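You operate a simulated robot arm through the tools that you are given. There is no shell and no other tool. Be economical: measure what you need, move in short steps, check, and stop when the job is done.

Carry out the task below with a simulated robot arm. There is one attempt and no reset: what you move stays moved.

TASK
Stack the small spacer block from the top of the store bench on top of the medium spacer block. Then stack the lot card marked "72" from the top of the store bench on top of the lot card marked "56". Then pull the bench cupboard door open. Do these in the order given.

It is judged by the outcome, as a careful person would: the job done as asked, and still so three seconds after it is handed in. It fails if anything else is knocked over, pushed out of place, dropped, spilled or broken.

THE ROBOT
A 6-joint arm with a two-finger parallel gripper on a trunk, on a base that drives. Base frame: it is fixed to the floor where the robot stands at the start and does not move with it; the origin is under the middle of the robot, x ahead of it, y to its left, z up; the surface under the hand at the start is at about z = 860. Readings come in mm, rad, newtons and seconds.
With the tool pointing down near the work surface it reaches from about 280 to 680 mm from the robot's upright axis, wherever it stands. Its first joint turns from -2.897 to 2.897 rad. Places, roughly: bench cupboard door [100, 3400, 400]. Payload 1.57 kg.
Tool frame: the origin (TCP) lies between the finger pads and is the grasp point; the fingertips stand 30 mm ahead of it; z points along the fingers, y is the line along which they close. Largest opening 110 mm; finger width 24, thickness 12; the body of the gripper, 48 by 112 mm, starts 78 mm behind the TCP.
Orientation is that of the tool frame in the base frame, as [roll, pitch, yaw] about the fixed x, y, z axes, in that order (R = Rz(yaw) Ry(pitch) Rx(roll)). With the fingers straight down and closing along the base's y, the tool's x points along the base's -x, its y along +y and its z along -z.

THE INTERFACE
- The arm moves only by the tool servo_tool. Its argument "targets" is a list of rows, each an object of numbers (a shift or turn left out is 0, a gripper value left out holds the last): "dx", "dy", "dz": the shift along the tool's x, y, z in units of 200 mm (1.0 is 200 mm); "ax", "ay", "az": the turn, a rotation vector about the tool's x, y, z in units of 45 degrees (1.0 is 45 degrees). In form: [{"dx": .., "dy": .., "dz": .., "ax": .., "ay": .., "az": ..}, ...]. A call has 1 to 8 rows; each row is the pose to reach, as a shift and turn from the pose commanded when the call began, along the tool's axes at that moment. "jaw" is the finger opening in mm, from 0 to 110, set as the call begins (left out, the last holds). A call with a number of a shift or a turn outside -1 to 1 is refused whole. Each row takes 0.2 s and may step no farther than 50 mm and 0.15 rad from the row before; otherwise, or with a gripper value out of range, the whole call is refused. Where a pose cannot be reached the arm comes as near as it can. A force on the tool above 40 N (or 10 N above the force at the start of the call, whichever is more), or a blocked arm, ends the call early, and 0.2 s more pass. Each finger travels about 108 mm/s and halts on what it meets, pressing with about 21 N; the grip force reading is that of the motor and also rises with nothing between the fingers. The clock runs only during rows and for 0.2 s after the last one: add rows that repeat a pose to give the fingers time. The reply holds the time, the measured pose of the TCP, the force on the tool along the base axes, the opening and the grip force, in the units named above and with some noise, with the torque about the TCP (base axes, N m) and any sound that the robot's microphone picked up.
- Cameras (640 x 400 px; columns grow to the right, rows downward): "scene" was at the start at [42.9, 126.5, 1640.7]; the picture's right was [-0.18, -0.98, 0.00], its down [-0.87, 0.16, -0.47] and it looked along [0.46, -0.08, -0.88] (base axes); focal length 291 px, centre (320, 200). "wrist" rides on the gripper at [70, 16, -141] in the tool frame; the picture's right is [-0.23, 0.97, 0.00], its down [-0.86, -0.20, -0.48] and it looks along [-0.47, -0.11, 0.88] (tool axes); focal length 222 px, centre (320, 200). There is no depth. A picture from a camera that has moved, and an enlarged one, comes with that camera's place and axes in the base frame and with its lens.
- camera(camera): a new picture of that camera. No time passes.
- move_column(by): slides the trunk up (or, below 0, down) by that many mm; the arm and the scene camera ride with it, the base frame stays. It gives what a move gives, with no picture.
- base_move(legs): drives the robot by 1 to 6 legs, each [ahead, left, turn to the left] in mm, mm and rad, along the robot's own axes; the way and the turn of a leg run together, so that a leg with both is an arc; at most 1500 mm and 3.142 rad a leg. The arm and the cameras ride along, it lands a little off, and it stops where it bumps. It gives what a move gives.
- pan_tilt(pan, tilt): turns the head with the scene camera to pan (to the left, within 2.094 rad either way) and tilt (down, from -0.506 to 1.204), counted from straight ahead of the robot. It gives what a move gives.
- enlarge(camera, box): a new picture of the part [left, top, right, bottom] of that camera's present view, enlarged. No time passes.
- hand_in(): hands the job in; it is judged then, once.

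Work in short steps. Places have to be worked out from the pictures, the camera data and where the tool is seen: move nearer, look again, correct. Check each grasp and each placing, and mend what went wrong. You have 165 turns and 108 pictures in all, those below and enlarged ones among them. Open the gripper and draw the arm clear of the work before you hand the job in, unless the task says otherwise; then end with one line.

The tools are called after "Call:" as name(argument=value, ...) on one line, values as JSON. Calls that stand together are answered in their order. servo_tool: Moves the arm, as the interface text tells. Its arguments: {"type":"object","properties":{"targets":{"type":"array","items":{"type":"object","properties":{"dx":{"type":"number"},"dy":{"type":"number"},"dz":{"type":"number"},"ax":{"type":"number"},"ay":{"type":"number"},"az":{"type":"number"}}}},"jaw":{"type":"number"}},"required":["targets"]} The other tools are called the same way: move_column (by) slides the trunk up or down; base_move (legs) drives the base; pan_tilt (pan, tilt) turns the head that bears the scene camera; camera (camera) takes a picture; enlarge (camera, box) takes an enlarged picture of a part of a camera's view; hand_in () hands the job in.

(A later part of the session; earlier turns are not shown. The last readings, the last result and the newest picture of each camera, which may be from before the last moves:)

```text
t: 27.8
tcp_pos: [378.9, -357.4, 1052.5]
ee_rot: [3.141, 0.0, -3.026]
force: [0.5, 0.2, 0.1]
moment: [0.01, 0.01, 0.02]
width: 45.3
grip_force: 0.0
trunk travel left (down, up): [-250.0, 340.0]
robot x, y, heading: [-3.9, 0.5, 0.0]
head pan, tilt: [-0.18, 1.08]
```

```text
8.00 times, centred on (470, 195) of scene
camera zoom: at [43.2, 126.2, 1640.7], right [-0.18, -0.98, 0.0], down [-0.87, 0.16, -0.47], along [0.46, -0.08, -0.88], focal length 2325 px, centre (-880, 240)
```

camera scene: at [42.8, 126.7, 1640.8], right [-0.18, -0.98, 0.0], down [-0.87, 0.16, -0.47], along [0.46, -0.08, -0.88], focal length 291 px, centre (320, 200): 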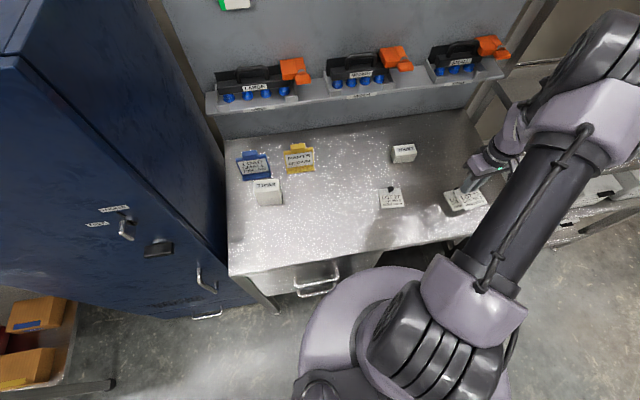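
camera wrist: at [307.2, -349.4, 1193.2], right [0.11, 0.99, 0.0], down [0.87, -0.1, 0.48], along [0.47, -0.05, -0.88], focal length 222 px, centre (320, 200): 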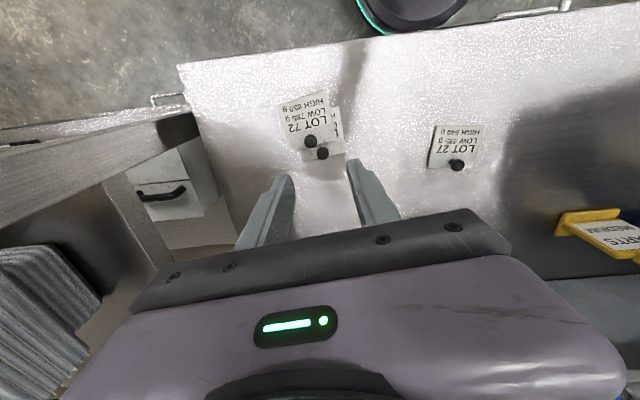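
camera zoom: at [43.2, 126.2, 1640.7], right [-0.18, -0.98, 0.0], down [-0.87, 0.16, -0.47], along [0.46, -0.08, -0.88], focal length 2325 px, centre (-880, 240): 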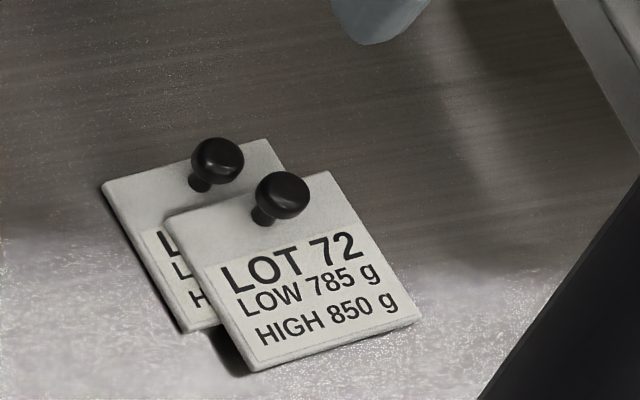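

Card 72 lies on 56 but slid about 10 mm sideways during release. Zooming in to judge the overlap.

Call:
enlarge(camera="wrist", box=[256, 80, 384, 160])

```text
5.00 times, centred on (320, 120) of wrist
camera zoom: at [307.2, -349.4, 1193.2], right [0.11, 0.99, 0.0], down [0.87, -0.1, 0.48], along [0.47, -0.05, -0.88], focal length 1111 px, centre (320, 600)
```

zoom: 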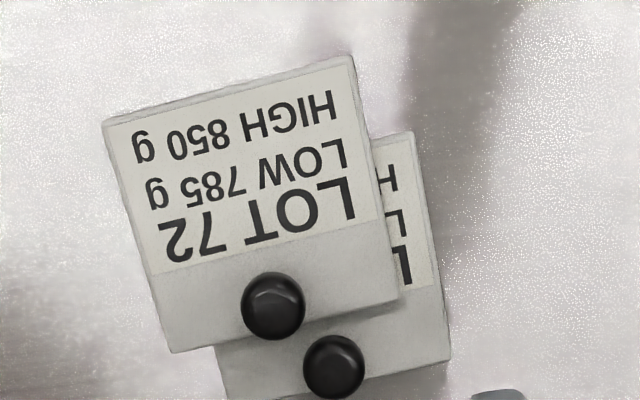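

Offset between knobs is now about (-21,-14) mm. The fingertips were likely pressing on the card when they opened and dragged it. I'll regrasp its knob at (380.5,-371), lift slightly, shift it back by 12 mm, and unload fully before opening.

Call:
servo_tool(targets=[{"dx": 0.01, "dy": -0.067, "dz": 0.2}, {"dx": 0.01, "dy": -0.067, "dz": 0.4}, {"dx": 0.01, "dy": -0.067, "dz": 0.55}, {"dx": 0.01, "dy": -0.067, "dz": 0.65}, {"dx": 0.01, "dy": -0.067, "dz": 0.65}])

Call:
enlarge(camera="wrist", box=[240, 140, 400, 240])

Call:
enlarge(camera="scene", box=[430, 170, 510, 220])

```text
t: 29.0
tcp_pos: [377.7, -374.1, 920.6]
ee_rot: [-3.141, 0.0, -3.026]
force: [0.9, 0.4, 0.1]
moment: [0.01, -0.02, -0.02]
width: 44.9
grip_force: 0.0
trunk travel left (down, up): [-250.0, 340.0]
robot x, y, heading: [-0.8, -0.3, -0.001]
head pan, tilt: [-0.18, 1.08]
```

```text
4.00 times, centred on (320, 190) of wrist
camera zoom: at [306.3, -364.6, 1061.6], right [0.11, 0.99, 0.0], down [0.87, -0.1, 0.48], along [0.48, -0.05, -0.88], focal length 888 px, centre (320, 240)
```

zoom: 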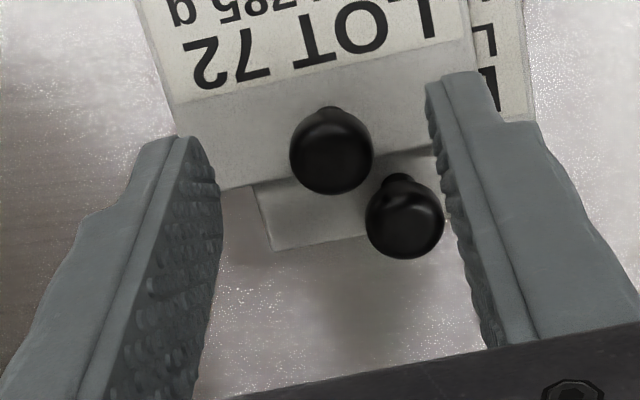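

```text
8.00 times, centred on (470, 195) of scene
camera zoom: at [42.8, 126.6, 1640.8], right [-0.18, -0.98, 0.0], down [-0.87, 0.16, -0.47], along [0.46, -0.08, -0.88], focal length 2325 px, centre (-880, 240)
```

zoom: 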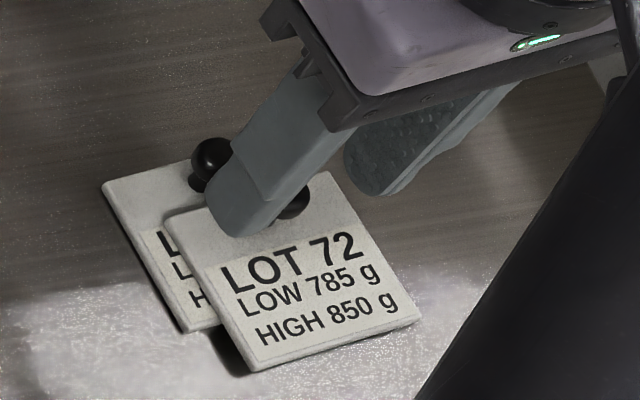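

72's knob at (380,-370.7). Small correction to stay clear of 56's knob, then descend to TCP z≈902 and close.

Call:
servo_tool(targets=[{"dx": 0.0066, "dy": 0.008}, {"dx": 0.0066, "dy": 0.008, "dz": 0.05}, {"dx": 0.0066, "dy": 0.008, "dz": 0.085}, {"dx": 0.0066, "dy": 0.008, "dz": 0.09}, {"dx": 0.0066, "dy": 0.008, "dz": 0.09}])

Call:
servo_tool(targets=[{}, {}, {}, {}], jaw=5)

Call:
enlarge(camera="wrist", box=[240, 120, 400, 220])

Call:
enlarge(camera="scene", box=[430, 170, 510, 220])

```text
t: 30.2
tcp_pos: [375.5, -370.8, 901.6]
ee_rot: [-3.141, -0.001, -3.024]
force: [0.4, 0.4, 0.4]
moment: [0.0, 0.01, 0.03]
width: 44.9
grip_force: 0.1
trunk travel left (down, up): [-250.0, 340.0]
robot x, y, heading: [0.3, 0.9, 0.001]
head pan, tilt: [-0.18, 1.08]
```

```text
t: 31.2
tcp_pos: [375.0, -371.6, 901.4]
ee_rot: [-3.141, -0.001, -3.025]
force: [0.5, 1.0, -0.4]
moment: [-0.02, 0.01, -0.01]
width: 16.2
grip_force: 20.8
trunk travel left (down, up): [-250.0, 340.0]
robot x, y, heading: [-0.1, 3.7, -0.004]
head pan, tilt: [-0.18, 1.08]
```

```text
4.00 times, centred on (320, 170) of wrist
camera zoom: at [304.4, -362.4, 1043.4], right [0.11, 0.99, 0.0], down [0.87, -0.1, 0.48], along [0.48, -0.05, -0.88], focal length 888 px, centre (320, 320)
```

zoom: 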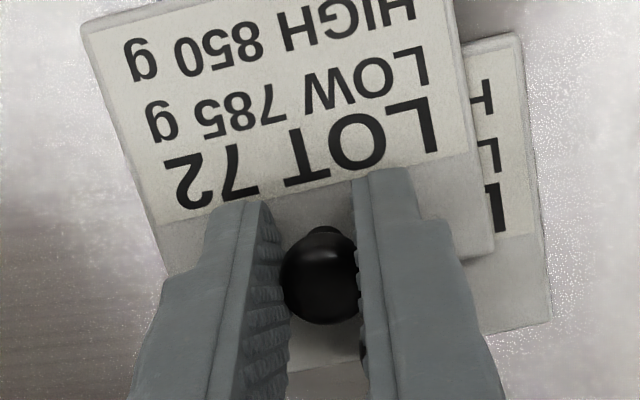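

```text
8.00 times, centred on (470, 195) of scene
camera zoom: at [42.9, 126.5, 1640.7], right [-0.18, -0.98, 0.0], down [-0.87, 0.16, -0.47], along [0.46, -0.08, -0.88], focal length 2325 px, centre (-880, 240)
```

zoom: 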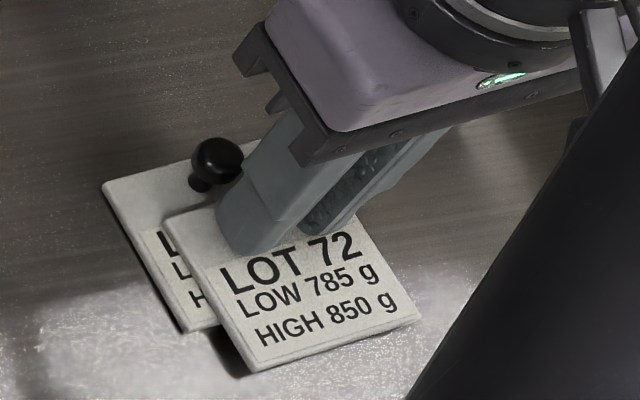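

Gripped again. Lift 5 mm, shift 12 mm along the card's lateral axis, lower back to the same height.

Call:
servo_tool(targets=[{"dz": -0.015}, {"dz": -0.03}, {"dy": 0.03, "dz": -0.03}, {"dy": 0.06, "dz": -0.03}, {"dy": 0.06, "dz": -0.02}, {"dy": 0.06, "dz": -0.008}, {"dy": 0.06, "dz": -0.002}, {"dy": 0.06, "dz": -0.002}])

Call:
enlarge(camera="scene", box=[430, 170, 510, 220])

```text
t: 33.0
tcp_pos: [375.1, -357.6, 903.2]
ee_rot: [-3.141, 0.0, -3.024]
force: [0.6, -1.0, 0.0]
moment: [0.0, -0.04, 0.02]
width: 15.9
grip_force: 21.3
trunk travel left (down, up): [-250.0, 340.0]
robot x, y, heading: [3.5, 4.4, -0.002]
head pan, tilt: [-0.18, 1.08]
```

```text
8.00 times, centred on (470, 195) of scene
camera zoom: at [42.9, 126.5, 1640.7], right [-0.18, -0.98, 0.0], down [-0.87, 0.16, -0.47], along [0.46, -0.08, -0.88], focal length 2325 px, centre (-880, 240)
```

zoom: 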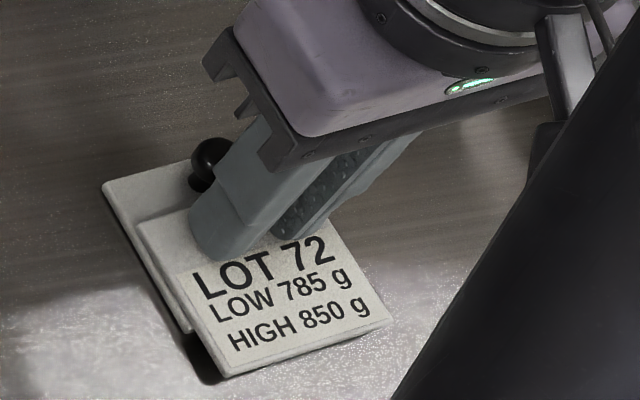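

Aligned again; barely off contact. Lower 0.8 mm, then open with no load on the tips.

Call:
servo_tool(targets=[{"dz": 0.004}, {"dz": 0.004}])

Call:
servo_tool(targets=[{}, {}, {}], jaw=40)

Call:
enlarge(camera="scene", box=[430, 170, 510, 220])

```text
t: 33.6
tcp_pos: [375.4, -360.3, 902.0]
ee_rot: [3.141, 0.0, -3.025]
force: [-1.2, 0.2, 0.0]
moment: [0.05, -0.04, -0.02]
width: 16.5
grip_force: 20.8
trunk travel left (down, up): [-250.0, 340.0]
robot x, y, heading: [2.2, -2.3, -0.0]
head pan, tilt: [-0.18, 1.08]
```

```text
t: 34.4
tcp_pos: [374.4, -359.8, 902.9]
ee_rot: [-3.141, 0.0, -3.026]
force: [0.1, -0.1, 0.4]
moment: [-0.01, 0.05, -0.04]
width: 40.0
grip_force: 0.3
trunk travel left (down, up): [-250.0, 340.0]
robot x, y, heading: [2.1, 0.3, 0.001]
head pan, tilt: [-0.18, 1.08]
```

```text
8.00 times, centred on (470, 195) of scene
camera zoom: at [42.9, 126.5, 1640.7], right [-0.18, -0.98, 0.0], down [-0.87, 0.16, -0.47], along [0.46, -0.08, -0.88], focal length 2325 px, centre (-880, 240)
```

zoom: 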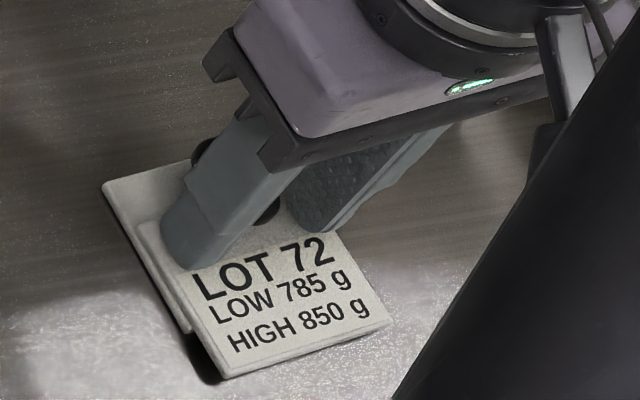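

The card stayed put. Raising straight up and confirming.

Call:
servo_tool(targets=[{"dz": -0.05}, {"dz": -0.15}, {"dz": -0.35}, {"dz": -0.55}, {"dz": -0.75}, {"dz": -0.95}, {"dz": -0.95}])

Call:
enlarge(camera="wrist", box=[224, 60, 416, 180])

Call:
enlarge(camera="scene", box=[220, 130, 540, 330])

```text
t: 36.0
tcp_pos: [375.0, -360.3, 1090.8]
ee_rot: [-3.141, -0.002, -3.023]
force: [0.6, 0.5, 0.3]
moment: [-0.01, 0.0, 0.03]
width: 39.9
grip_force: 0.2
trunk travel left (down, up): [-250.0, 340.0]
robot x, y, heading: [0.9, 0.3, 0.001]
head pan, tilt: [-0.18, 1.08]
```

```text
3.33 times, centred on (320, 120) of wrist
camera zoom: at [303.8, -352.3, 1233.2], right [0.11, 0.99, 0.0], down [0.87, -0.1, 0.48], along [0.47, -0.05, -0.88], focal length 740 px, centre (320, 467)
```

zoom: 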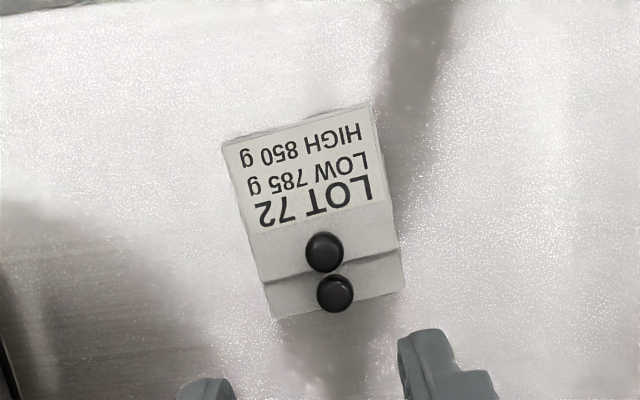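

```text
2.00 times, centred on (380, 230) of scene
camera zoom: at [43.1, 126.3, 1640.7], right [-0.18, -0.98, 0.0], down [-0.87, 0.16, -0.47], along [0.46, -0.08, -0.88], focal length 581 px, centre (200, 140)
```

zoom: 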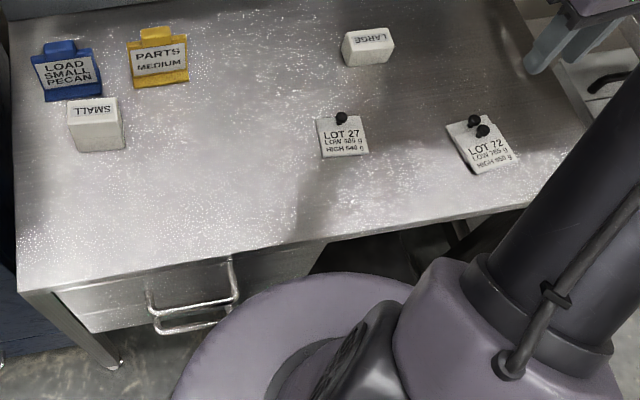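

Both stacks are good. Now I bring the arm back over the front and up, then look left toward the cupboard.

Call:
servo_tool(targets=[{"dy": 0.2, "dz": -0.1}, {"dy": 0.4, "dz": -0.2}, {"dy": 0.6, "dz": -0.3}, {"dy": 0.8, "dz": -0.3}, {"dy": 1.0, "dz": -0.3}, {"dy": 1.0, "dz": -0.3}])

Call:
servo_tool(targets=[{"dy": 0.2}, {"dy": 0.4}, {"dy": 0.6}, {"dy": 0.8}, {"dy": 0.8}])

Call:
pan_tilt(pan=1.5, tilt=0.4)

Call:
camera(camera="scene")

```text
t: 37.4
tcp_pos: [351.2, -160.3, 1149.6]
ee_rot: [-3.142, 0.001, -3.023]
force: [0.6, 0.5, 0.1]
moment: [0.03, -0.02, 0.01]
width: 39.9
grip_force: 0.1
trunk travel left (down, up): [-250.0, 340.0]
robot x, y, heading: [-2.0, 0.7, -0.003]
head pan, tilt: [-0.18, 1.08]
```

```text
t: 38.6
tcp_pos: [332.2, -1.0, 1149.8]
ee_rot: [-3.14, -0.002, -3.024]
force: [0.0, -0.1, 0.1]
moment: [0.03, -0.02, 0.01]
width: 40.4
grip_force: 0.1
trunk travel left (down, up): [-250.0, 340.0]
robot x, y, heading: [-2.9, 0.4, -0.005]
head pan, tilt: [-0.18, 1.08]
```

```text
t: 40.3
tcp_pos: [332.1, 1.2, 1150.9]
ee_rot: [3.141, 0.0, -3.026]
force: [-0.8, 0.3, 0.4]
moment: [0.0, 0.01, -0.06]
width: 40.1
grip_force: 0.0
trunk travel left (down, up): [-250.0, 340.0]
robot x, y, heading: [0.7, 0.2, -0.002]
head pan, tilt: [1.499, 0.4]
```

```text
57 pictures are left
camera scene: at [-13.9, 230.4, 1696.4], right [1.0, -0.07, 0.0], down [-0.03, -0.39, -0.92], along [0.07, 0.92, -0.39], focal length 291 px, centre (320, 200)
```

scene: 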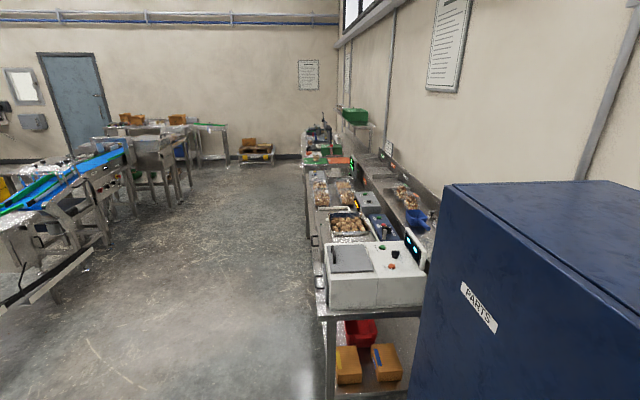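

Benches line the wall with fronts at x≈45, and the aisle is clear to about x=-2000. I'll back off 700 mm, then strafe left 3400 mm and look at the cupboard.

Call:
base_move(legs=[[-700, 0, 0], [0, 1500, 0], [0, 1500, 0], [0, 300, 0]])

Call:
pan_tilt(pan=0.0, tilt=0.8)

Call:
camera(camera="scene")

```text
t: 59.9
tcp_pos: [-326.2, 3305.4, 1150.3]
ee_rot: [-3.141, 0.0, -3.034]
force: [0.3, 1.0, -0.4]
moment: [-0.04, 0.0, -0.03]
width: 40.1
grip_force: 0.1
trunk travel left (down, up): [-250.0, 340.0]
robot x, y, heading: [-660.5, 3307.9, -0.008]
head pan, tilt: [1.499, 0.4]
```

```text
t: 61.5
tcp_pos: [-324.7, 3304.6, 1150.0]
ee_rot: [3.141, 0.001, -3.035]
force: [0.6, -0.2, -0.2]
moment: [0.05, -0.01, -0.02]
width: 40.0
grip_force: 0.1
trunk travel left (down, up): [-250.0, 340.0]
robot x, y, heading: [-659.3, 3304.9, -0.016]
head pan, tilt: [0.0, 0.799]
```

```text
56 pictures are left
camera scene: at [-596.2, 3444.9, 1661.3], right [-0.01, -1.0, 0.0], down [-0.72, 0.01, -0.7], along [0.7, -0.01, -0.72], focal length 291 px, centre (320, 200)
```

scene: 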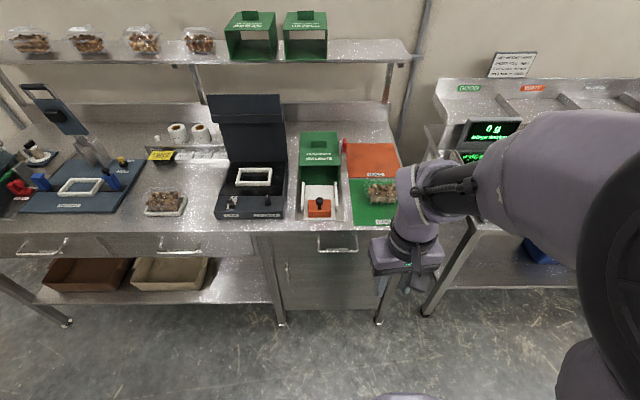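

The cupboard is under the bench around image (325,270), with a handle at its top. Zooming in.

Call:
enlarge(camera="scene", box=[250, 220, 410, 320])

```text
4.00 times, centred on (330, 270) of scene
camera zoom: at [-596.2, 3444.9, 1661.3], right [-0.01, -1.0, 0.0], down [-0.72, 0.01, -0.7], along [0.7, -0.01, -0.72], focal length 1163 px, centre (280, -80)
```

zoom: 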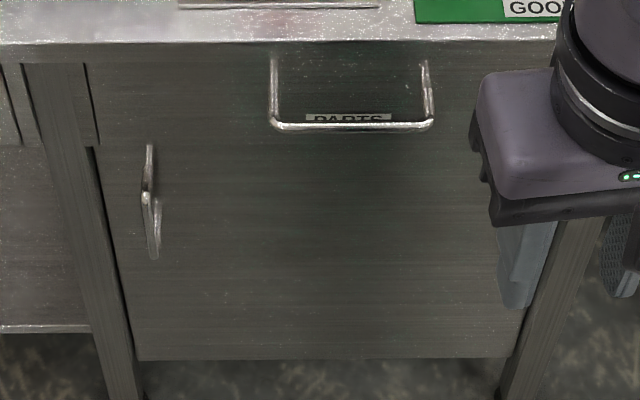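

There's a drawer handle on top and, below it, the door's vertical bar handle at the left. So the hinge is on the right (y≈3230) and the handle is near (60,3576,~550). I'll lower the trunk fully and turn the hand to point forward while extending.

Call:
move_column(by=-250)

Call:
servo_tool(targets=[{"dx": -0.15, "ay": -0.19}, {"dx": -0.3, "ay": -0.38}, {"dx": -0.45, "ay": -0.57}, {"dx": -0.6, "ay": -0.76}, {"dx": -0.6, "ay": -0.95}, {"dx": -0.6, "ay": -1.0}, {"dx": -0.6, "ay": -1.0}], jaw=60)

Call:
servo_tool(targets=[{"ay": -0.19}, {"ay": -0.38}, {"ay": -0.57}, {"ay": -0.76}, {"ay": -0.95}, {"ay": -1.0}, {"ay": -1.0}])

Call:
camera(camera="scene")

```text
t: 64.1
tcp_pos: [-325.3, 3304.4, 899.3]
ee_rot: [3.14, -0.002, -3.035]
force: [-0.1, 0.6, 0.7]
moment: [0.0, -0.03, 0.02]
width: 40.0
grip_force: 0.0
trunk travel left (down, up): [0.0, 590.0]
robot x, y, heading: [-659.6, 3309.5, -0.012]
head pan, tilt: [0.0, 0.799]
```

```text
t: 65.7
tcp_pos: [-208.7, 3322.4, 899.4]
ee_rot: [3.094, 0.749, -3.047]
force: [0.7, -0.1, 0.2]
moment: [0.02, -0.01, 0.04]
width: 59.9
grip_force: 0.0
out of reach, approached as far as the arm can: row 4, 5, 6, 7
trunk travel left (down, up): [0.0, 590.0]
robot x, y, heading: [-656.9, 3309.3, -0.012]
head pan, tilt: [0.0, 0.799]
```

```text
t: 67.3
tcp_pos: [-168.6, 3252.2, 1084.3]
ee_rot: [2.499, 1.445, 2.654]
force: [0.3, 0.6, 0.3]
moment: [-0.04, 0.0, 0.0]
width: 60.0
grip_force: 0.1
out of reach, approached as far as the arm can: row 1, 2, 3, 4, 5, 6, 7
trunk travel left (down, up): [0.0, 590.0]
robot x, y, heading: [-658.5, 3306.6, -0.009]
head pan, tilt: [0.0, 0.799]
```

```text
54 pictures are left
camera scene: at [-596.2, 3445.0, 1411.3], right [-0.01, -1.0, 0.0], down [-0.72, 0.01, -0.7], along [0.7, -0.01, -0.72], focal length 291 px, centre (320, 200)
```

scene: 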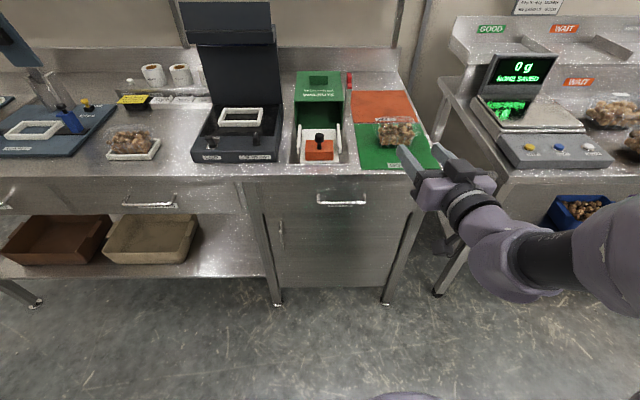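

The hand now points forward (about 9° off in yaw) but ended at z=1084. I'll straighten the orientation and move down and forward in steps.

Call:
servo_tool(targets=[{"dx": 0.2, "dz": 0.1, "ax": 0.1, "ay": -0.065, "az": -0.04}, {"dx": 0.4, "dz": 0.2, "ax": 0.196, "ay": -0.135, "az": -0.085}, {"dx": 0.6, "dz": 0.3, "ax": 0.196, "ay": -0.135, "az": -0.085}, {"dx": 0.8, "dz": 0.3, "ax": 0.196, "ay": -0.135, "az": -0.085}, {"dx": 1.0, "dz": 0.3, "ax": 0.196, "ay": -0.135, "az": -0.085}, {"dx": 1.0, "dz": 0.3, "ax": 0.196, "ay": -0.135, "az": -0.085}])

```text
t: 68.7
tcp_pos: [-181.5, 3216.8, 1122.9]
ee_rot: [2.591, 1.514, 2.619]
force: [0.8, 0.2, 0.5]
moment: [0.0, -0.04, 0.01]
width: 59.8
grip_force: 0.1
out of reach, approached as far as the arm can: row 1, 2, 3, 4, 5, 6
trunk travel left (down, up): [0.0, 590.0]
robot x, y, heading: [-654.4, 3308.7, -0.009]
head pan, tilt: [0.0, 0.799]
```

The arm is going up rather than down; I need to see its configuration.

Call:
pan_tilt(pan=-0.5, tilt=0.9)

Call:
camera(camera="scene")

```text
t: 69.6
tcp_pos: [-180.5, 3214.5, 1125.4]
ee_rot: [2.58, 1.52, 2.608]
force: [1.0, 0.5, 0.4]
moment: [0.02, 0.02, 0.01]
width: 60.0
grip_force: 0.0
trunk travel left (down, up): [0.0, 590.0]
robot x, y, heading: [-657.8, 3307.8, -0.01]
head pan, tilt: [-0.499, 0.901]
```

```text
53 pictures are left
camera scene: at [-595.3, 3419.9, 1420.8], right [-0.3, -0.95, 0.0], down [-0.6, 0.19, -0.77], along [0.74, -0.23, -0.63], focal length 291 px, centre (320, 200)
```

scene: 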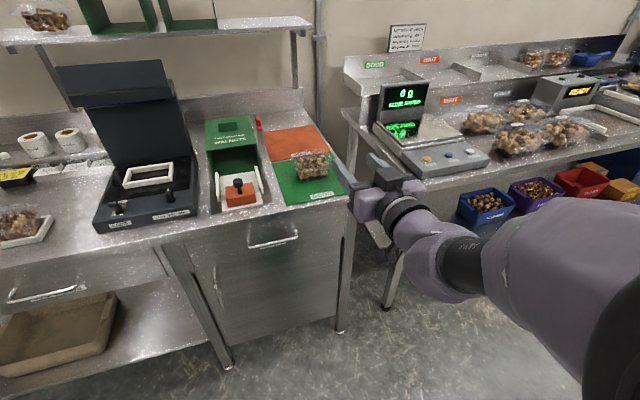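

Orientation is horizontal but this wrist seemingly can't bend outward at low heights. I'll put the hand back to pointing down, then approach from the side (robot to the left of the cupboard, arm reaching diagonally).

Call:
servo_tool(targets=[{"dx": 0.15, "ay": 0.19}, {"dx": 0.3, "ay": 0.38}, {"dx": 0.45, "ay": 0.57}, {"dx": 0.6, "ay": 0.76}, {"dx": 0.75, "ay": 0.95}, {"dx": 0.75, "ay": 1.0}, {"dx": 0.75, "ay": 1.0}])

Call:
servo_tool(targets=[{"ay": 0.19}, {"ay": 0.38}, {"ay": 0.57}, {"ay": 0.76}, {"ay": 0.95}, {"ay": 0.95}])

```text
t: 71.2
tcp_pos: [-188.1, 3212.3, 973.6]
ee_rot: [3.105, 0.738, -3.137]
force: [-0.6, 0.4, 1.1]
moment: [-0.01, 0.04, -0.01]
width: 60.1
grip_force: 0.0
trunk travel left (down, up): [0.0, 590.0]
robot x, y, heading: [-653.1, 3305.7, -0.01]
head pan, tilt: [-0.499, 0.901]
```

```text
t: 72.6
tcp_pos: [-188.9, 3210.8, 973.4]
ee_rot: [3.114, -0.01, -3.112]
force: [0.1, 1.2, -0.8]
moment: [-0.04, 0.0, 0.0]
width: 59.8
grip_force: 0.1
trunk travel left (down, up): [0.0, 590.0]
robot x, y, heading: [-660.3, 3306.3, -0.015]
head pan, tilt: [-0.499, 0.901]
```

Hand is down again. Drive left 740 mm and turn right 0.87 rad, staying at x≈-650, then look at the handle.

Call:
base_move(legs=[[0, 740, 0], [0, 0, -0.85]])

Call:
pan_tilt(pan=0.0, tilt=0.8)

Call:
camera(camera="scene")

```text
t: 78.8
tcp_pos: [-407.7, 3625.6, 974.9]
ee_rot: [3.113, -0.007, 2.332]
force: [-0.3, -0.1, 0.6]
moment: [-0.03, -0.01, 0.01]
width: 59.7
grip_force: 0.1
trunk travel left (down, up): [0.0, 590.0]
robot x, y, heading: [-646.8, 4042.2, -0.845]
head pan, tilt: [-0.499, 0.901]
```

```text
t: 79.7
tcp_pos: [-406.9, 3626.8, 973.5]
ee_rot: [3.111, -0.008, 2.332]
force: [0.3, 0.3, -0.3]
moment: [0.02, 0.0, -0.04]
width: 60.1
grip_force: 0.0
trunk travel left (down, up): [0.0, 590.0]
robot x, y, heading: [-649.4, 4036.4, -0.845]
head pan, tilt: [0.0, 0.799]
```

```text
52 pictures are left
camera scene: at [-504.5, 4083.8, 1411.3], right [-0.75, -0.66, 0.0], down [-0.47, 0.54, -0.7], along [0.46, -0.52, -0.72], focal length 291 px, centre (320, 200)
```

scene: 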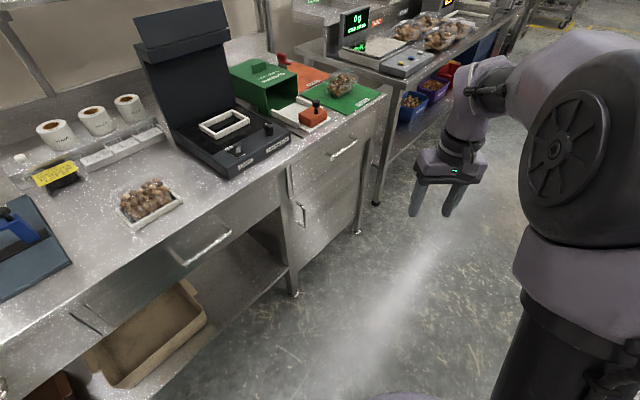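

The door handle shows at (300,213). Zooming in to triangulate against the first view.

Call:
enlarge(camera="scene", box=[270, 120, 398, 200])

Call:
enlarge(camera="scene", box=[270, 180, 398, 260])

```text
5.00 times, centred on (334, 160) of scene
camera zoom: at [-504.5, 4083.8, 1411.3], right [-0.75, -0.66, 0.0], down [-0.47, 0.54, -0.7], along [0.46, -0.52, -0.72], focal length 1453 px, centre (250, 400)
```

zoom: 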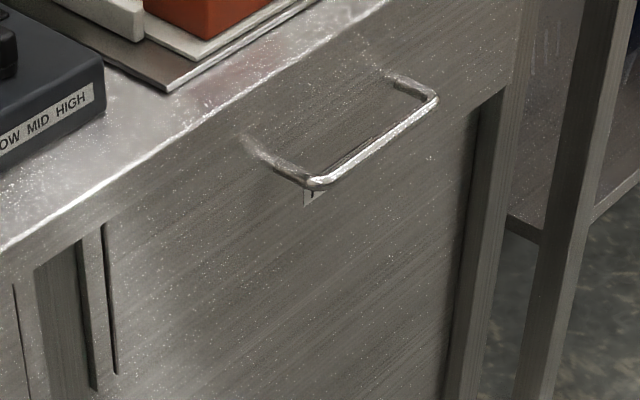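

```text
5.00 times, centred on (334, 220) of scene
camera zoom: at [-504.5, 4083.8, 1411.3], right [-0.75, -0.66, 0.0], down [-0.47, 0.54, -0.7], along [0.46, -0.52, -0.72], focal length 1453 px, centre (250, 100)
```

zoom: 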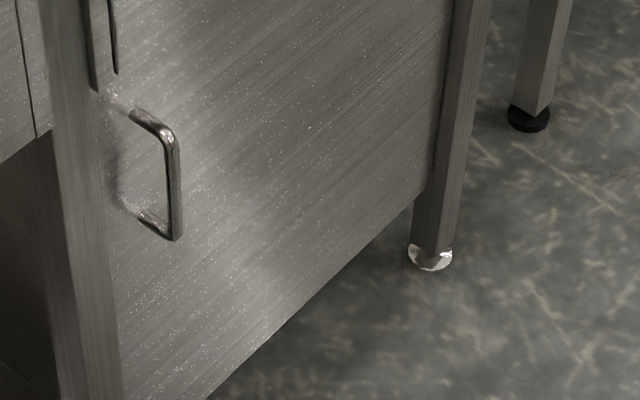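

Triangulated: handle bar at about (23,3573), z 500–620, door face x≈60, hinge near (70,3145). First I'll reorient the hand in free space: yaw to square with the door and lower.

Call:
servo_tool(targets=[{"az": -0.18, "dz": 0.15}, {"az": -0.36, "dz": 0.3}, {"az": -0.54, "dz": 0.45}, {"az": -0.72, "dz": 0.6}, {"az": -0.9, "dz": 0.75}, {"az": -1.0, "dz": 0.75}, {"az": -1.0, "dz": 0.75}])

Call:
servo_tool(targets=[{"ay": -0.18}, {"ay": -0.36}, {"ay": -0.54}, {"ay": -0.72}, {"ay": -0.9}, {"ay": -1.0}, {"ay": -1.0}])

```text
t: 81.3
tcp_pos: [-406.2, 3631.3, 824.0]
ee_rot: [3.115, 0.015, 3.118]
force: [0.4, 0.5, -0.1]
moment: [0.01, 0.04, -0.08]
width: 60.0
grip_force: 0.1
trunk travel left (down, up): [0.0, 590.0]
robot x, y, heading: [-646.9, 4036.5, -0.844]
head pan, tilt: [0.0, 0.799]
```

```text
t: 82.9
tcp_pos: [-405.5, 3630.0, 824.4]
ee_rot: [3.105, 0.8, 3.091]
force: [0.7, 0.2, -0.9]
moment: [-0.01, 0.01, -0.01]
width: 60.1
grip_force: 0.1
trunk travel left (down, up): [0.0, 590.0]
robot x, y, heading: [-646.3, 4036.3, -0.845]
head pan, tilt: [0.0, 0.799]
```

The 45° tilt works here. Another 45° while moving 100 mm forward.

Call:
servo_tool(targets=[{"ay": -0.18, "dz": 0.1, "dx": -0.1}, {"ay": -0.36, "dz": 0.2, "dx": -0.2}, {"ay": -0.54, "dz": 0.3, "dx": -0.3}, {"ay": -0.72, "dz": 0.35, "dx": -0.35}, {"ay": -0.9, "dz": 0.35, "dx": -0.35}, {"ay": -0.97, "dz": 0.35, "dx": -0.35}, {"ay": -0.97, "dz": 0.35, "dx": -0.35}])

```text
t: 84.5
tcp_pos: [-256.1, 3508.0, 887.5]
ee_rot: [2.153, 1.497, 2.15]
force: [0.6, 0.4, -0.7]
moment: [0.0, -0.01, -0.01]
width: 59.9
grip_force: 0.0
out of reach, approached as far as the arm can: row 2, 3, 4, 5, 6, 7
trunk travel left (down, up): [0.0, 590.0]
robot x, y, heading: [-650.0, 4037.8, -0.85]
head pan, tilt: [0.0, 0.799]
```

It drifted to an extended pose with the orientation kept. I'll look at the arm configuration.

Call:
pan_tilt(pan=-0.3, tilt=0.6)

Call:
camera(camera="scene")

```text
t: 85.3
tcp_pos: [-256.3, 3508.2, 888.3]
ee_rot: [2.168, 1.497, 2.163]
force: [0.0, -0.2, 0.4]
moment: [0.0, 0.02, 0.02]
width: 60.0
grip_force: 0.0
trunk travel left (down, up): [0.0, 590.0]
robot x, y, heading: [-647.4, 4032.8, -0.848]
head pan, tilt: [-0.3, 0.6]
```

```text
49 pictures are left
camera scene: at [-521.5, 4063.8, 1428.1], right [-0.91, -0.41, 0.0], down [-0.23, 0.52, -0.82], along [0.34, -0.75, -0.57], focal length 291 px, centre (320, 200)
```

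scene: 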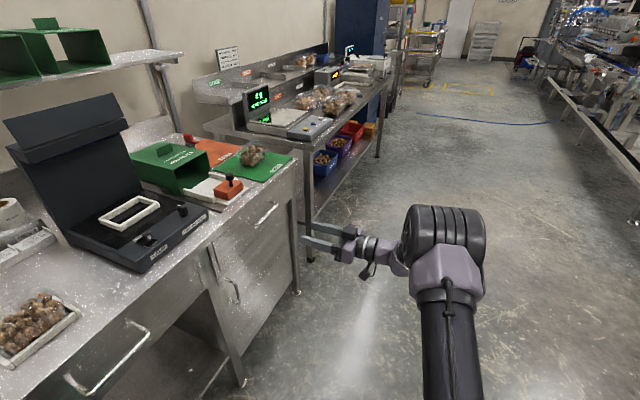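

I'll go back to the 45° pitched pose, which was comfortable. Gripping the vertical bar with the fingers pitched 45° works too.

Call:
servo_tool(targets=[{"ay": 0.18, "dx": 0.05, "dy": 0.1, "dz": -0.12}, {"ay": 0.36, "dx": 0.1, "dy": 0.2, "dz": -0.25}, {"ay": 0.54, "dx": 0.16, "dy": 0.3, "dz": -0.38}, {"ay": 0.72, "dx": 0.22, "dy": 0.4, "dz": -0.5}, {"ay": 0.9, "dx": 0.27, "dy": 0.5, "dz": -0.62}, {"ay": 1.0, "dx": 0.32, "dy": 0.6, "dz": -0.74}, {"ay": 1.0, "dx": 0.32, "dy": 0.6, "dz": -0.74}])

Call:
pan_tilt(pan=-0.1, tilt=0.8)

Call:
camera(camera="scene")

```text
t: 86.9
tcp_pos: [-409.1, 3633.0, 840.2]
ee_rot: [3.058, 0.741, 3.079]
force: [-0.7, 0.2, -0.1]
moment: [-0.04, -0.01, 0.01]
width: 59.8
grip_force: 0.1
trunk travel left (down, up): [0.0, 590.0]
robot x, y, heading: [-650.5, 4039.1, -0.846]
head pan, tilt: [-0.3, 0.6]
```

```text
t: 87.6
tcp_pos: [-409.0, 3632.6, 839.9]
ee_rot: [3.057, 0.741, 3.078]
force: [-0.4, -0.5, 0.5]
moment: [0.01, 0.01, 0.0]
width: 60.1
grip_force: 0.0
trunk travel left (down, up): [0.0, 590.0]
robot x, y, heading: [-648.0, 4040.1, -0.847]
head pan, tilt: [-0.099, 0.799]
```

```text
48 pictures are left
camera scene: at [-510.7, 4078.8, 1411.3], right [-0.81, -0.58, 0.0], down [-0.42, 0.58, -0.7], along [0.41, -0.57, -0.72], focal length 291 px, centre (320, 200)
```

scene: 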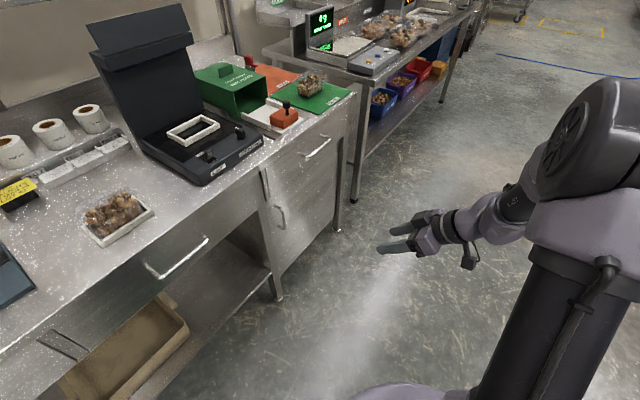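

Now lower the hand 150 mm straight down at this tilt to test reach.

Call:
servo_tool(targets=[{"dx": 0.13, "dy": -0.012, "dz": 0.14}, {"dx": 0.26, "dy": -0.023, "dz": 0.28}, {"dx": 0.39, "dy": -0.035, "dz": 0.42}, {"dx": 0.506, "dy": -0.046, "dz": 0.551}, {"dx": 0.506, "dy": -0.046, "dz": 0.551}])

Call:
servo_tool(targets=[{"dx": 0.13, "dy": -0.012, "dz": 0.14}, {"dx": 0.26, "dy": -0.023, "dz": 0.28}, {"dx": 0.4, "dy": -0.035, "dz": 0.44}, {"dx": 0.4, "dy": -0.035, "dz": 0.44}])

```text
t: 88.8
tcp_pos: [-411.0, 3631.7, 689.5]
ee_rot: [3.058, 0.738, 3.08]
force: [0.6, 0.3, 0.9]
moment: [-0.02, -0.02, 0.01]
width: 59.9
grip_force: 0.0
trunk travel left (down, up): [0.0, 590.0]
robot x, y, heading: [-650.9, 4041.6, -0.855]
head pan, tilt: [-0.099, 0.799]
```

```text
t: 89.8
tcp_pos: [-404.7, 3605.0, 575.4]
ee_rot: [3.039, 0.732, 3.072]
force: [-0.1, -0.1, -0.1]
moment: [0.01, 0.02, -0.03]
width: 60.3
grip_force: 0.0
out of reach, approached as far as the arm can: row 1, 2, 3, 4
trunk travel left (down, up): [0.0, 590.0]
robot x, y, heading: [-651.6, 4041.5, -0.852]
head pan, tilt: [-0.099, 0.799]
```

At z=575 now. Extending 110 mm toward +x, to check that reach before driving the base in.

Call:
servo_tool(targets=[{"dx": -0.135, "dz": 0.124}, {"dx": -0.27, "dz": 0.248}, {"dx": -0.405, "dz": 0.372}, {"dx": -0.405, "dz": 0.372}])

Call:
camera(camera="wrist")

```text
t: 90.8
tcp_pos: [-294.1, 3606.1, 575.0]
ee_rot: [3.058, 0.739, 3.083]
force: [-0.2, 0.0, 0.0]
moment: [0.0, -0.03, -0.02]
width: 59.9
grip_force: 0.1
trunk travel left (down, up): [0.0, 590.0]
robot x, y, heading: [-649.3, 4039.4, -0.848]
head pan, tilt: [-0.099, 0.799]
```

```text
47 pictures are left
camera wrist: at [-441.3, 3620.1, 632.7], right [0.17, 0.96, 0.21], down [0.31, -0.26, 0.92], along [0.94, -0.09, -0.34], focal length 222 px, centre (320, 200)
```

wrist: 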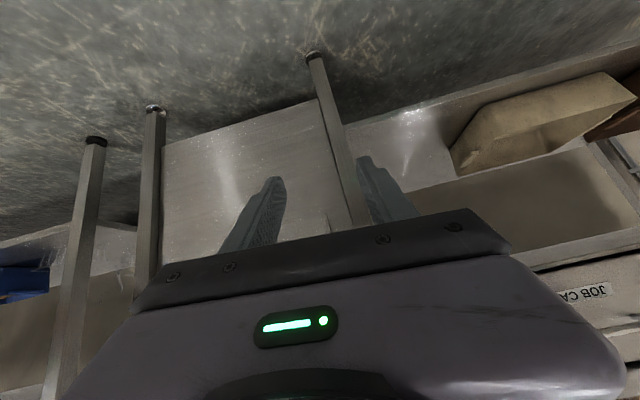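

Arm reach is fine here. Zooming in the wrist view to find the handle.

Call:
enlarge(camera="wrist", box=[240, 130, 400, 230])

```text
4.00 times, centred on (320, 180) of wrist
camera zoom: at [-441.3, 3620.1, 632.7], right [0.17, 0.96, 0.21], down [0.31, -0.26, 0.92], along [0.94, -0.09, -0.34], focal length 888 px, centre (320, 280)
```

zoom: 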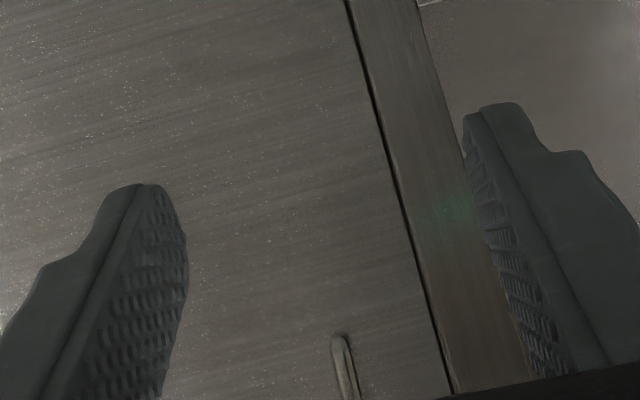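

The handle's lower end sits at about (23,3578,499), matching the triangulation. Driving the base 230 mm toward the door and 30 mm sideways, leaving about 85 mm to go.

Call:
base_move(legs=[[174, 152, 0]])

Call:
camera(camera="wrist")

Call:
camera(camera="scene")

```text
t: 92.5
tcp_pos: [-70.4, 3572.6, 574.8]
ee_rot: [3.056, 0.743, 3.076]
force: [0.2, -0.3, 0.2]
moment: [0.0, 0.02, -0.01]
width: 59.9
grip_force: 0.0
trunk travel left (down, up): [0.0, 590.0]
robot x, y, heading: [-421.4, 4008.9, -0.849]
head pan, tilt: [-0.099, 0.799]
```

```text
45 pictures are left
camera wrist: at [-217.5, 3586.2, 632.8], right [0.17, 0.96, 0.21], down [0.3, -0.26, 0.92], along [0.94, -0.09, -0.34], focal length 222 px, centre (320, 200)
```

wrist: 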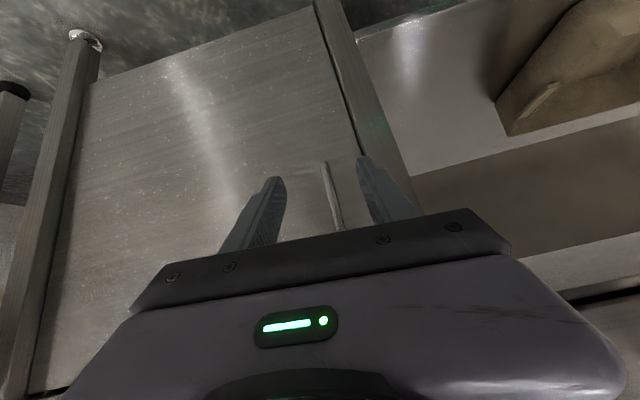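

```text
44 pictures are left
camera scene: at [-285.9, 4045.1, 1411.3], right [-0.81, -0.58, 0.0], down [-0.42, 0.58, -0.7], along [0.41, -0.57, -0.72], focal length 291 px, centre (320, 200)
```

scene: 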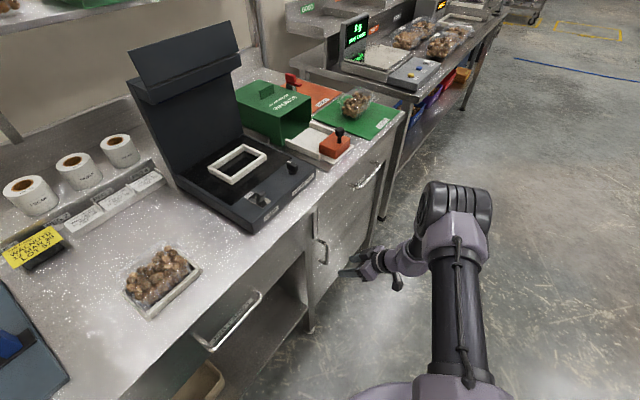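

Call:
enlarge(camera="wrist", box=[250, 140, 410, 240])

Call:
enlarge(camera="scene", box=[290, 220, 418, 300])

```text
4.00 times, centred on (330, 190) of wrist
camera zoom: at [-217.5, 3586.2, 632.8], right [0.17, 0.96, 0.21], down [0.3, -0.26, 0.92], along [0.94, -0.09, -0.34], focal length 888 px, centre (280, 240)
```

zoom: 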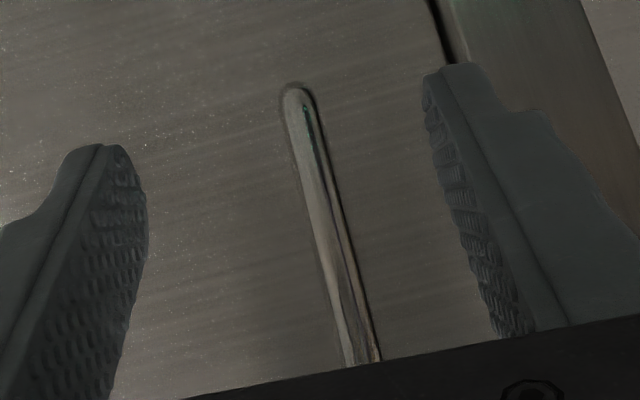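

```text
5.00 times, centred on (354, 260) of scene
camera zoom: at [-285.9, 4045.1, 1411.3], right [-0.81, -0.58, 0.0], down [-0.42, 0.58, -0.7], along [0.41, -0.57, -0.72], focal length 1453 px, centre (150, -100)
```

zoom: 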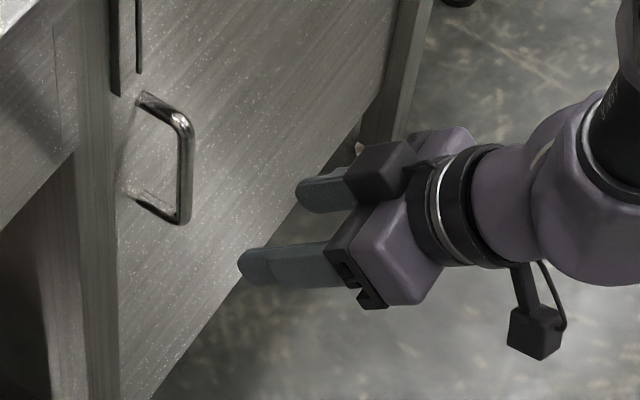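

Bar is at y≈3577.5; the hand is at the right height. Driving 60 mm nearer with the base.

Call:
base_move(legs=[[37, 48, 0]])

Call:
enlarge(camera="wrist", box=[240, 130, 400, 230])

Call:
enlarge(camera="scene", box=[290, 220, 418, 300])

```text
t: 93.5
tcp_pos: [-10.2, 3577.8, 575.0]
ee_rot: [3.057, 0.741, 3.079]
force: [-0.3, -0.1, -0.2]
moment: [0.02, 0.0, -0.02]
width: 60.0
grip_force: 0.0
trunk travel left (down, up): [0.0, 590.0]
robot x, y, heading: [-365.7, 4008.0, -0.854]
head pan, tilt: [-0.099, 0.799]
```

```text
4.00 times, centred on (320, 180) of wrist
camera zoom: at [-157.0, 3590.7, 632.8], right [0.17, 0.96, 0.21], down [0.3, -0.26, 0.92], along [0.94, -0.09, -0.34], focal length 888 px, centre (320, 280)
```

zoom: 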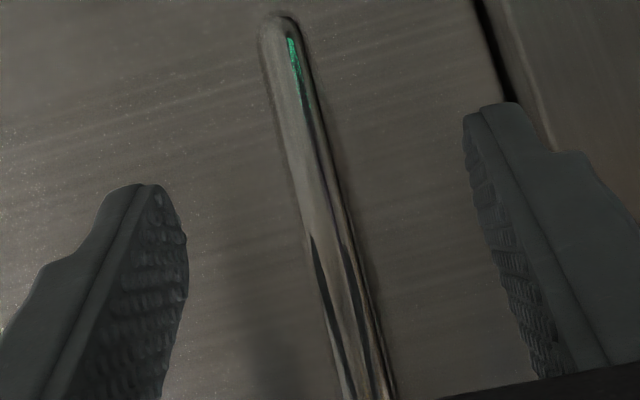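

```text
5.00 times, centred on (354, 260) of scene
camera zoom: at [-225.4, 4049.6, 1411.3], right [-0.81, -0.58, 0.0], down [-0.42, 0.58, -0.7], along [0.41, -0.57, -0.72], focal length 1453 px, centre (150, -100)
```

zoom: 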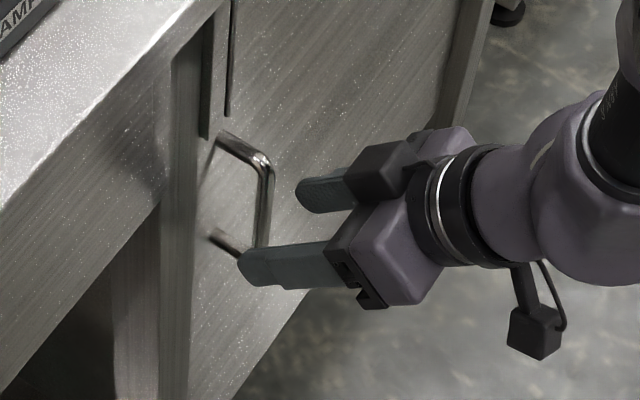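

Bar is centred between the fingers. Advancing 33 mm (and 8 mm down) with the arm, watching force.

Call:
servo_tool(targets=[{"dx": -0.03, "dz": 0.045}, {"dx": -0.06, "dz": 0.09}, {"dx": -0.095, "dz": 0.142}, {"dx": -0.095, "dz": 0.142}])

Call:
enlarge(camera="wrist", box=[240, 130, 400, 230])

Call:
enlarge(camera="scene", box=[290, 220, 418, 300])

```text
t: 94.5
tcp_pos: [24.4, 3577.7, 565.7]
ee_rot: [3.057, 0.742, 3.08]
force: [0.0, -0.2, -0.4]
moment: [-0.02, 0.0, -0.01]
width: 60.2
grip_force: 0.0
trunk travel left (down, up): [0.0, 590.0]
robot x, y, heading: [-363.8, 4011.6, -0.844]
head pan, tilt: [-0.099, 0.799]
```

```text
4.00 times, centred on (320, 180) of wrist
camera zoom: at [-122.5, 3590.6, 624.2], right [0.17, 0.96, 0.21], down [0.3, -0.26, 0.92], along [0.94, -0.09, -0.34], focal length 888 px, centre (320, 280)
```

zoom: 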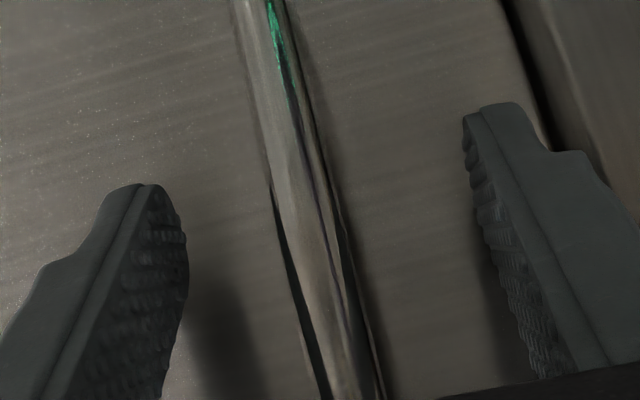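

```text
5.00 times, centred on (354, 260) of scene
camera zoom: at [-225.3, 4049.6, 1411.3], right [-0.81, -0.58, 0.0], down [-0.42, 0.58, -0.7], along [0.41, -0.57, -0.72], focal length 1453 px, centre (150, -100)
```

zoom: 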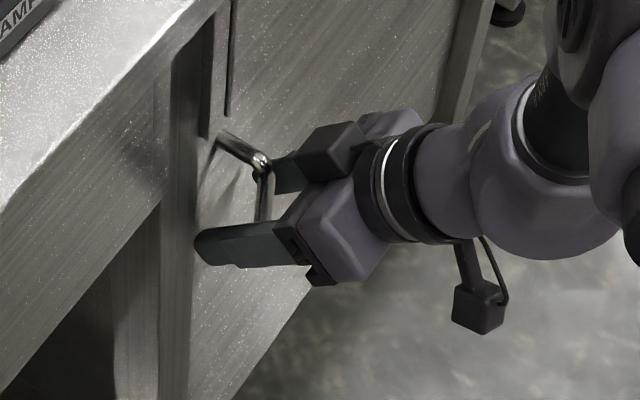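

The bar is between the fingers near the grasp point. Closing.

Call:
servo_tool(targets=[{}, {}, {}, {}], jaw=0)

```text
t: 95.5
tcp_pos: [25.1, 3576.7, 566.7]
ee_rot: [3.058, 0.74, 3.079]
force: [1.0, -3.0, -2.0]
moment: [-1.15, 0.17, 0.04]
width: 13.8
grip_force: 29.7
trunk travel left (down, up): [0.0, 590.0]
robot x, y, heading: [-364.3, 4012.0, -0.853]
head pan, tilt: [-0.099, 0.799]
```

Gripped (13.8 mm bar, 30 N). I'll pull with the arm along the hinge arc, starting with 0.1 rad.

Call:
servo_tool(targets=[{"dx": 0.039, "dy": -0.0073, "dz": -0.0366, "ax": -0.0215, "az": -0.0234, "ay": 0.002}, {"dx": 0.0785, "dy": -0.0147, "dz": -0.0733, "ax": -0.043, "az": -0.0468, "ay": 0.004}, {"dx": 0.117, "dy": -0.0248, "dz": -0.11, "ax": -0.0645, "az": -0.07, "ay": 0.006}, {"dx": 0.1564, "dy": -0.0348, "dz": -0.1466, "ax": -0.086, "az": -0.0936, "ay": 0.008}])

Call:
camera(camera="scene")

```text
t: 96.5
tcp_pos: [-19.5, 3571.2, 566.3]
ee_rot: [3.055, 0.74, -3.104]
force: [-1.0, 3.7, -9.5]
moment: [-1.21, 0.32, -0.09]
width: 13.8
grip_force: 30.6
trunk travel left (down, up): [0.0, 590.0]
robot x, y, heading: [-363.7, 4009.8, -0.847]
head pan, tilt: [-0.099, 0.799]
```

```text
37 pictures are left
camera scene: at [-224.9, 4049.4, 1411.2], right [-0.81, -0.58, 0.0], down [-0.42, 0.58, -0.7], along [0.41, -0.57, -0.72], focal length 291 px, centre (320, 200)
```

scene: 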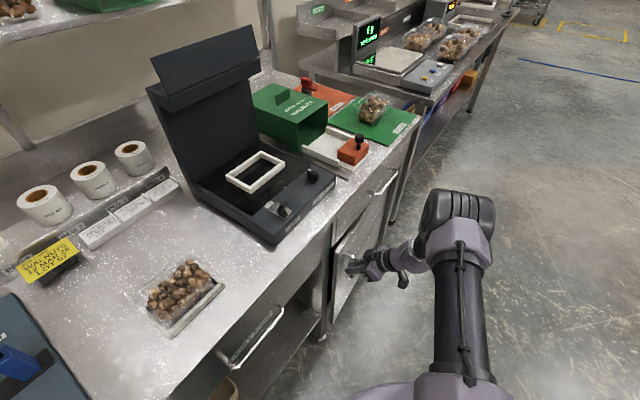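

The door follows with low force. Continuing the same arc (same numbers in the tool frame) for another 0.25 rad.

Call:
servo_tool(targets=[{"dx": 0.0785, "dy": -0.0147, "dz": -0.0733, "ax": -0.043, "az": -0.0468, "ay": 0.004}, {"dx": 0.1564, "dy": -0.0348, "dz": -0.1466, "ax": -0.086, "az": -0.0936, "ay": 0.008}, {"dx": 0.233, "dy": -0.06, "dz": -0.219, "ax": -0.129, "az": -0.1404, "ay": 0.012}, {"dx": 0.3085, "dy": -0.0906, "dz": -0.291, "ax": -0.172, "az": -0.187, "ay": 0.016}, {"dx": 0.383, "dy": -0.126, "dz": -0.362, "ax": -0.215, "az": -0.234, "ay": 0.02}])

```text
t: 97.7
tcp_pos: [-113.9, 3541.9, 566.0]
ee_rot: [3.052, 0.742, -2.882]
force: [-3.3, 8.0, 10.9]
moment: [-0.89, -0.58, -0.06]
width: 13.8
grip_force: 30.5
trunk travel left (down, up): [0.0, 590.0]
robot x, y, heading: [-362.5, 4013.3, -0.85]
head pan, tilt: [-0.099, 0.799]
stopped in row 5: the force on the tool passed its limit at 43 N (the readings are from after the stop); the commanded pose is now the measured one
```

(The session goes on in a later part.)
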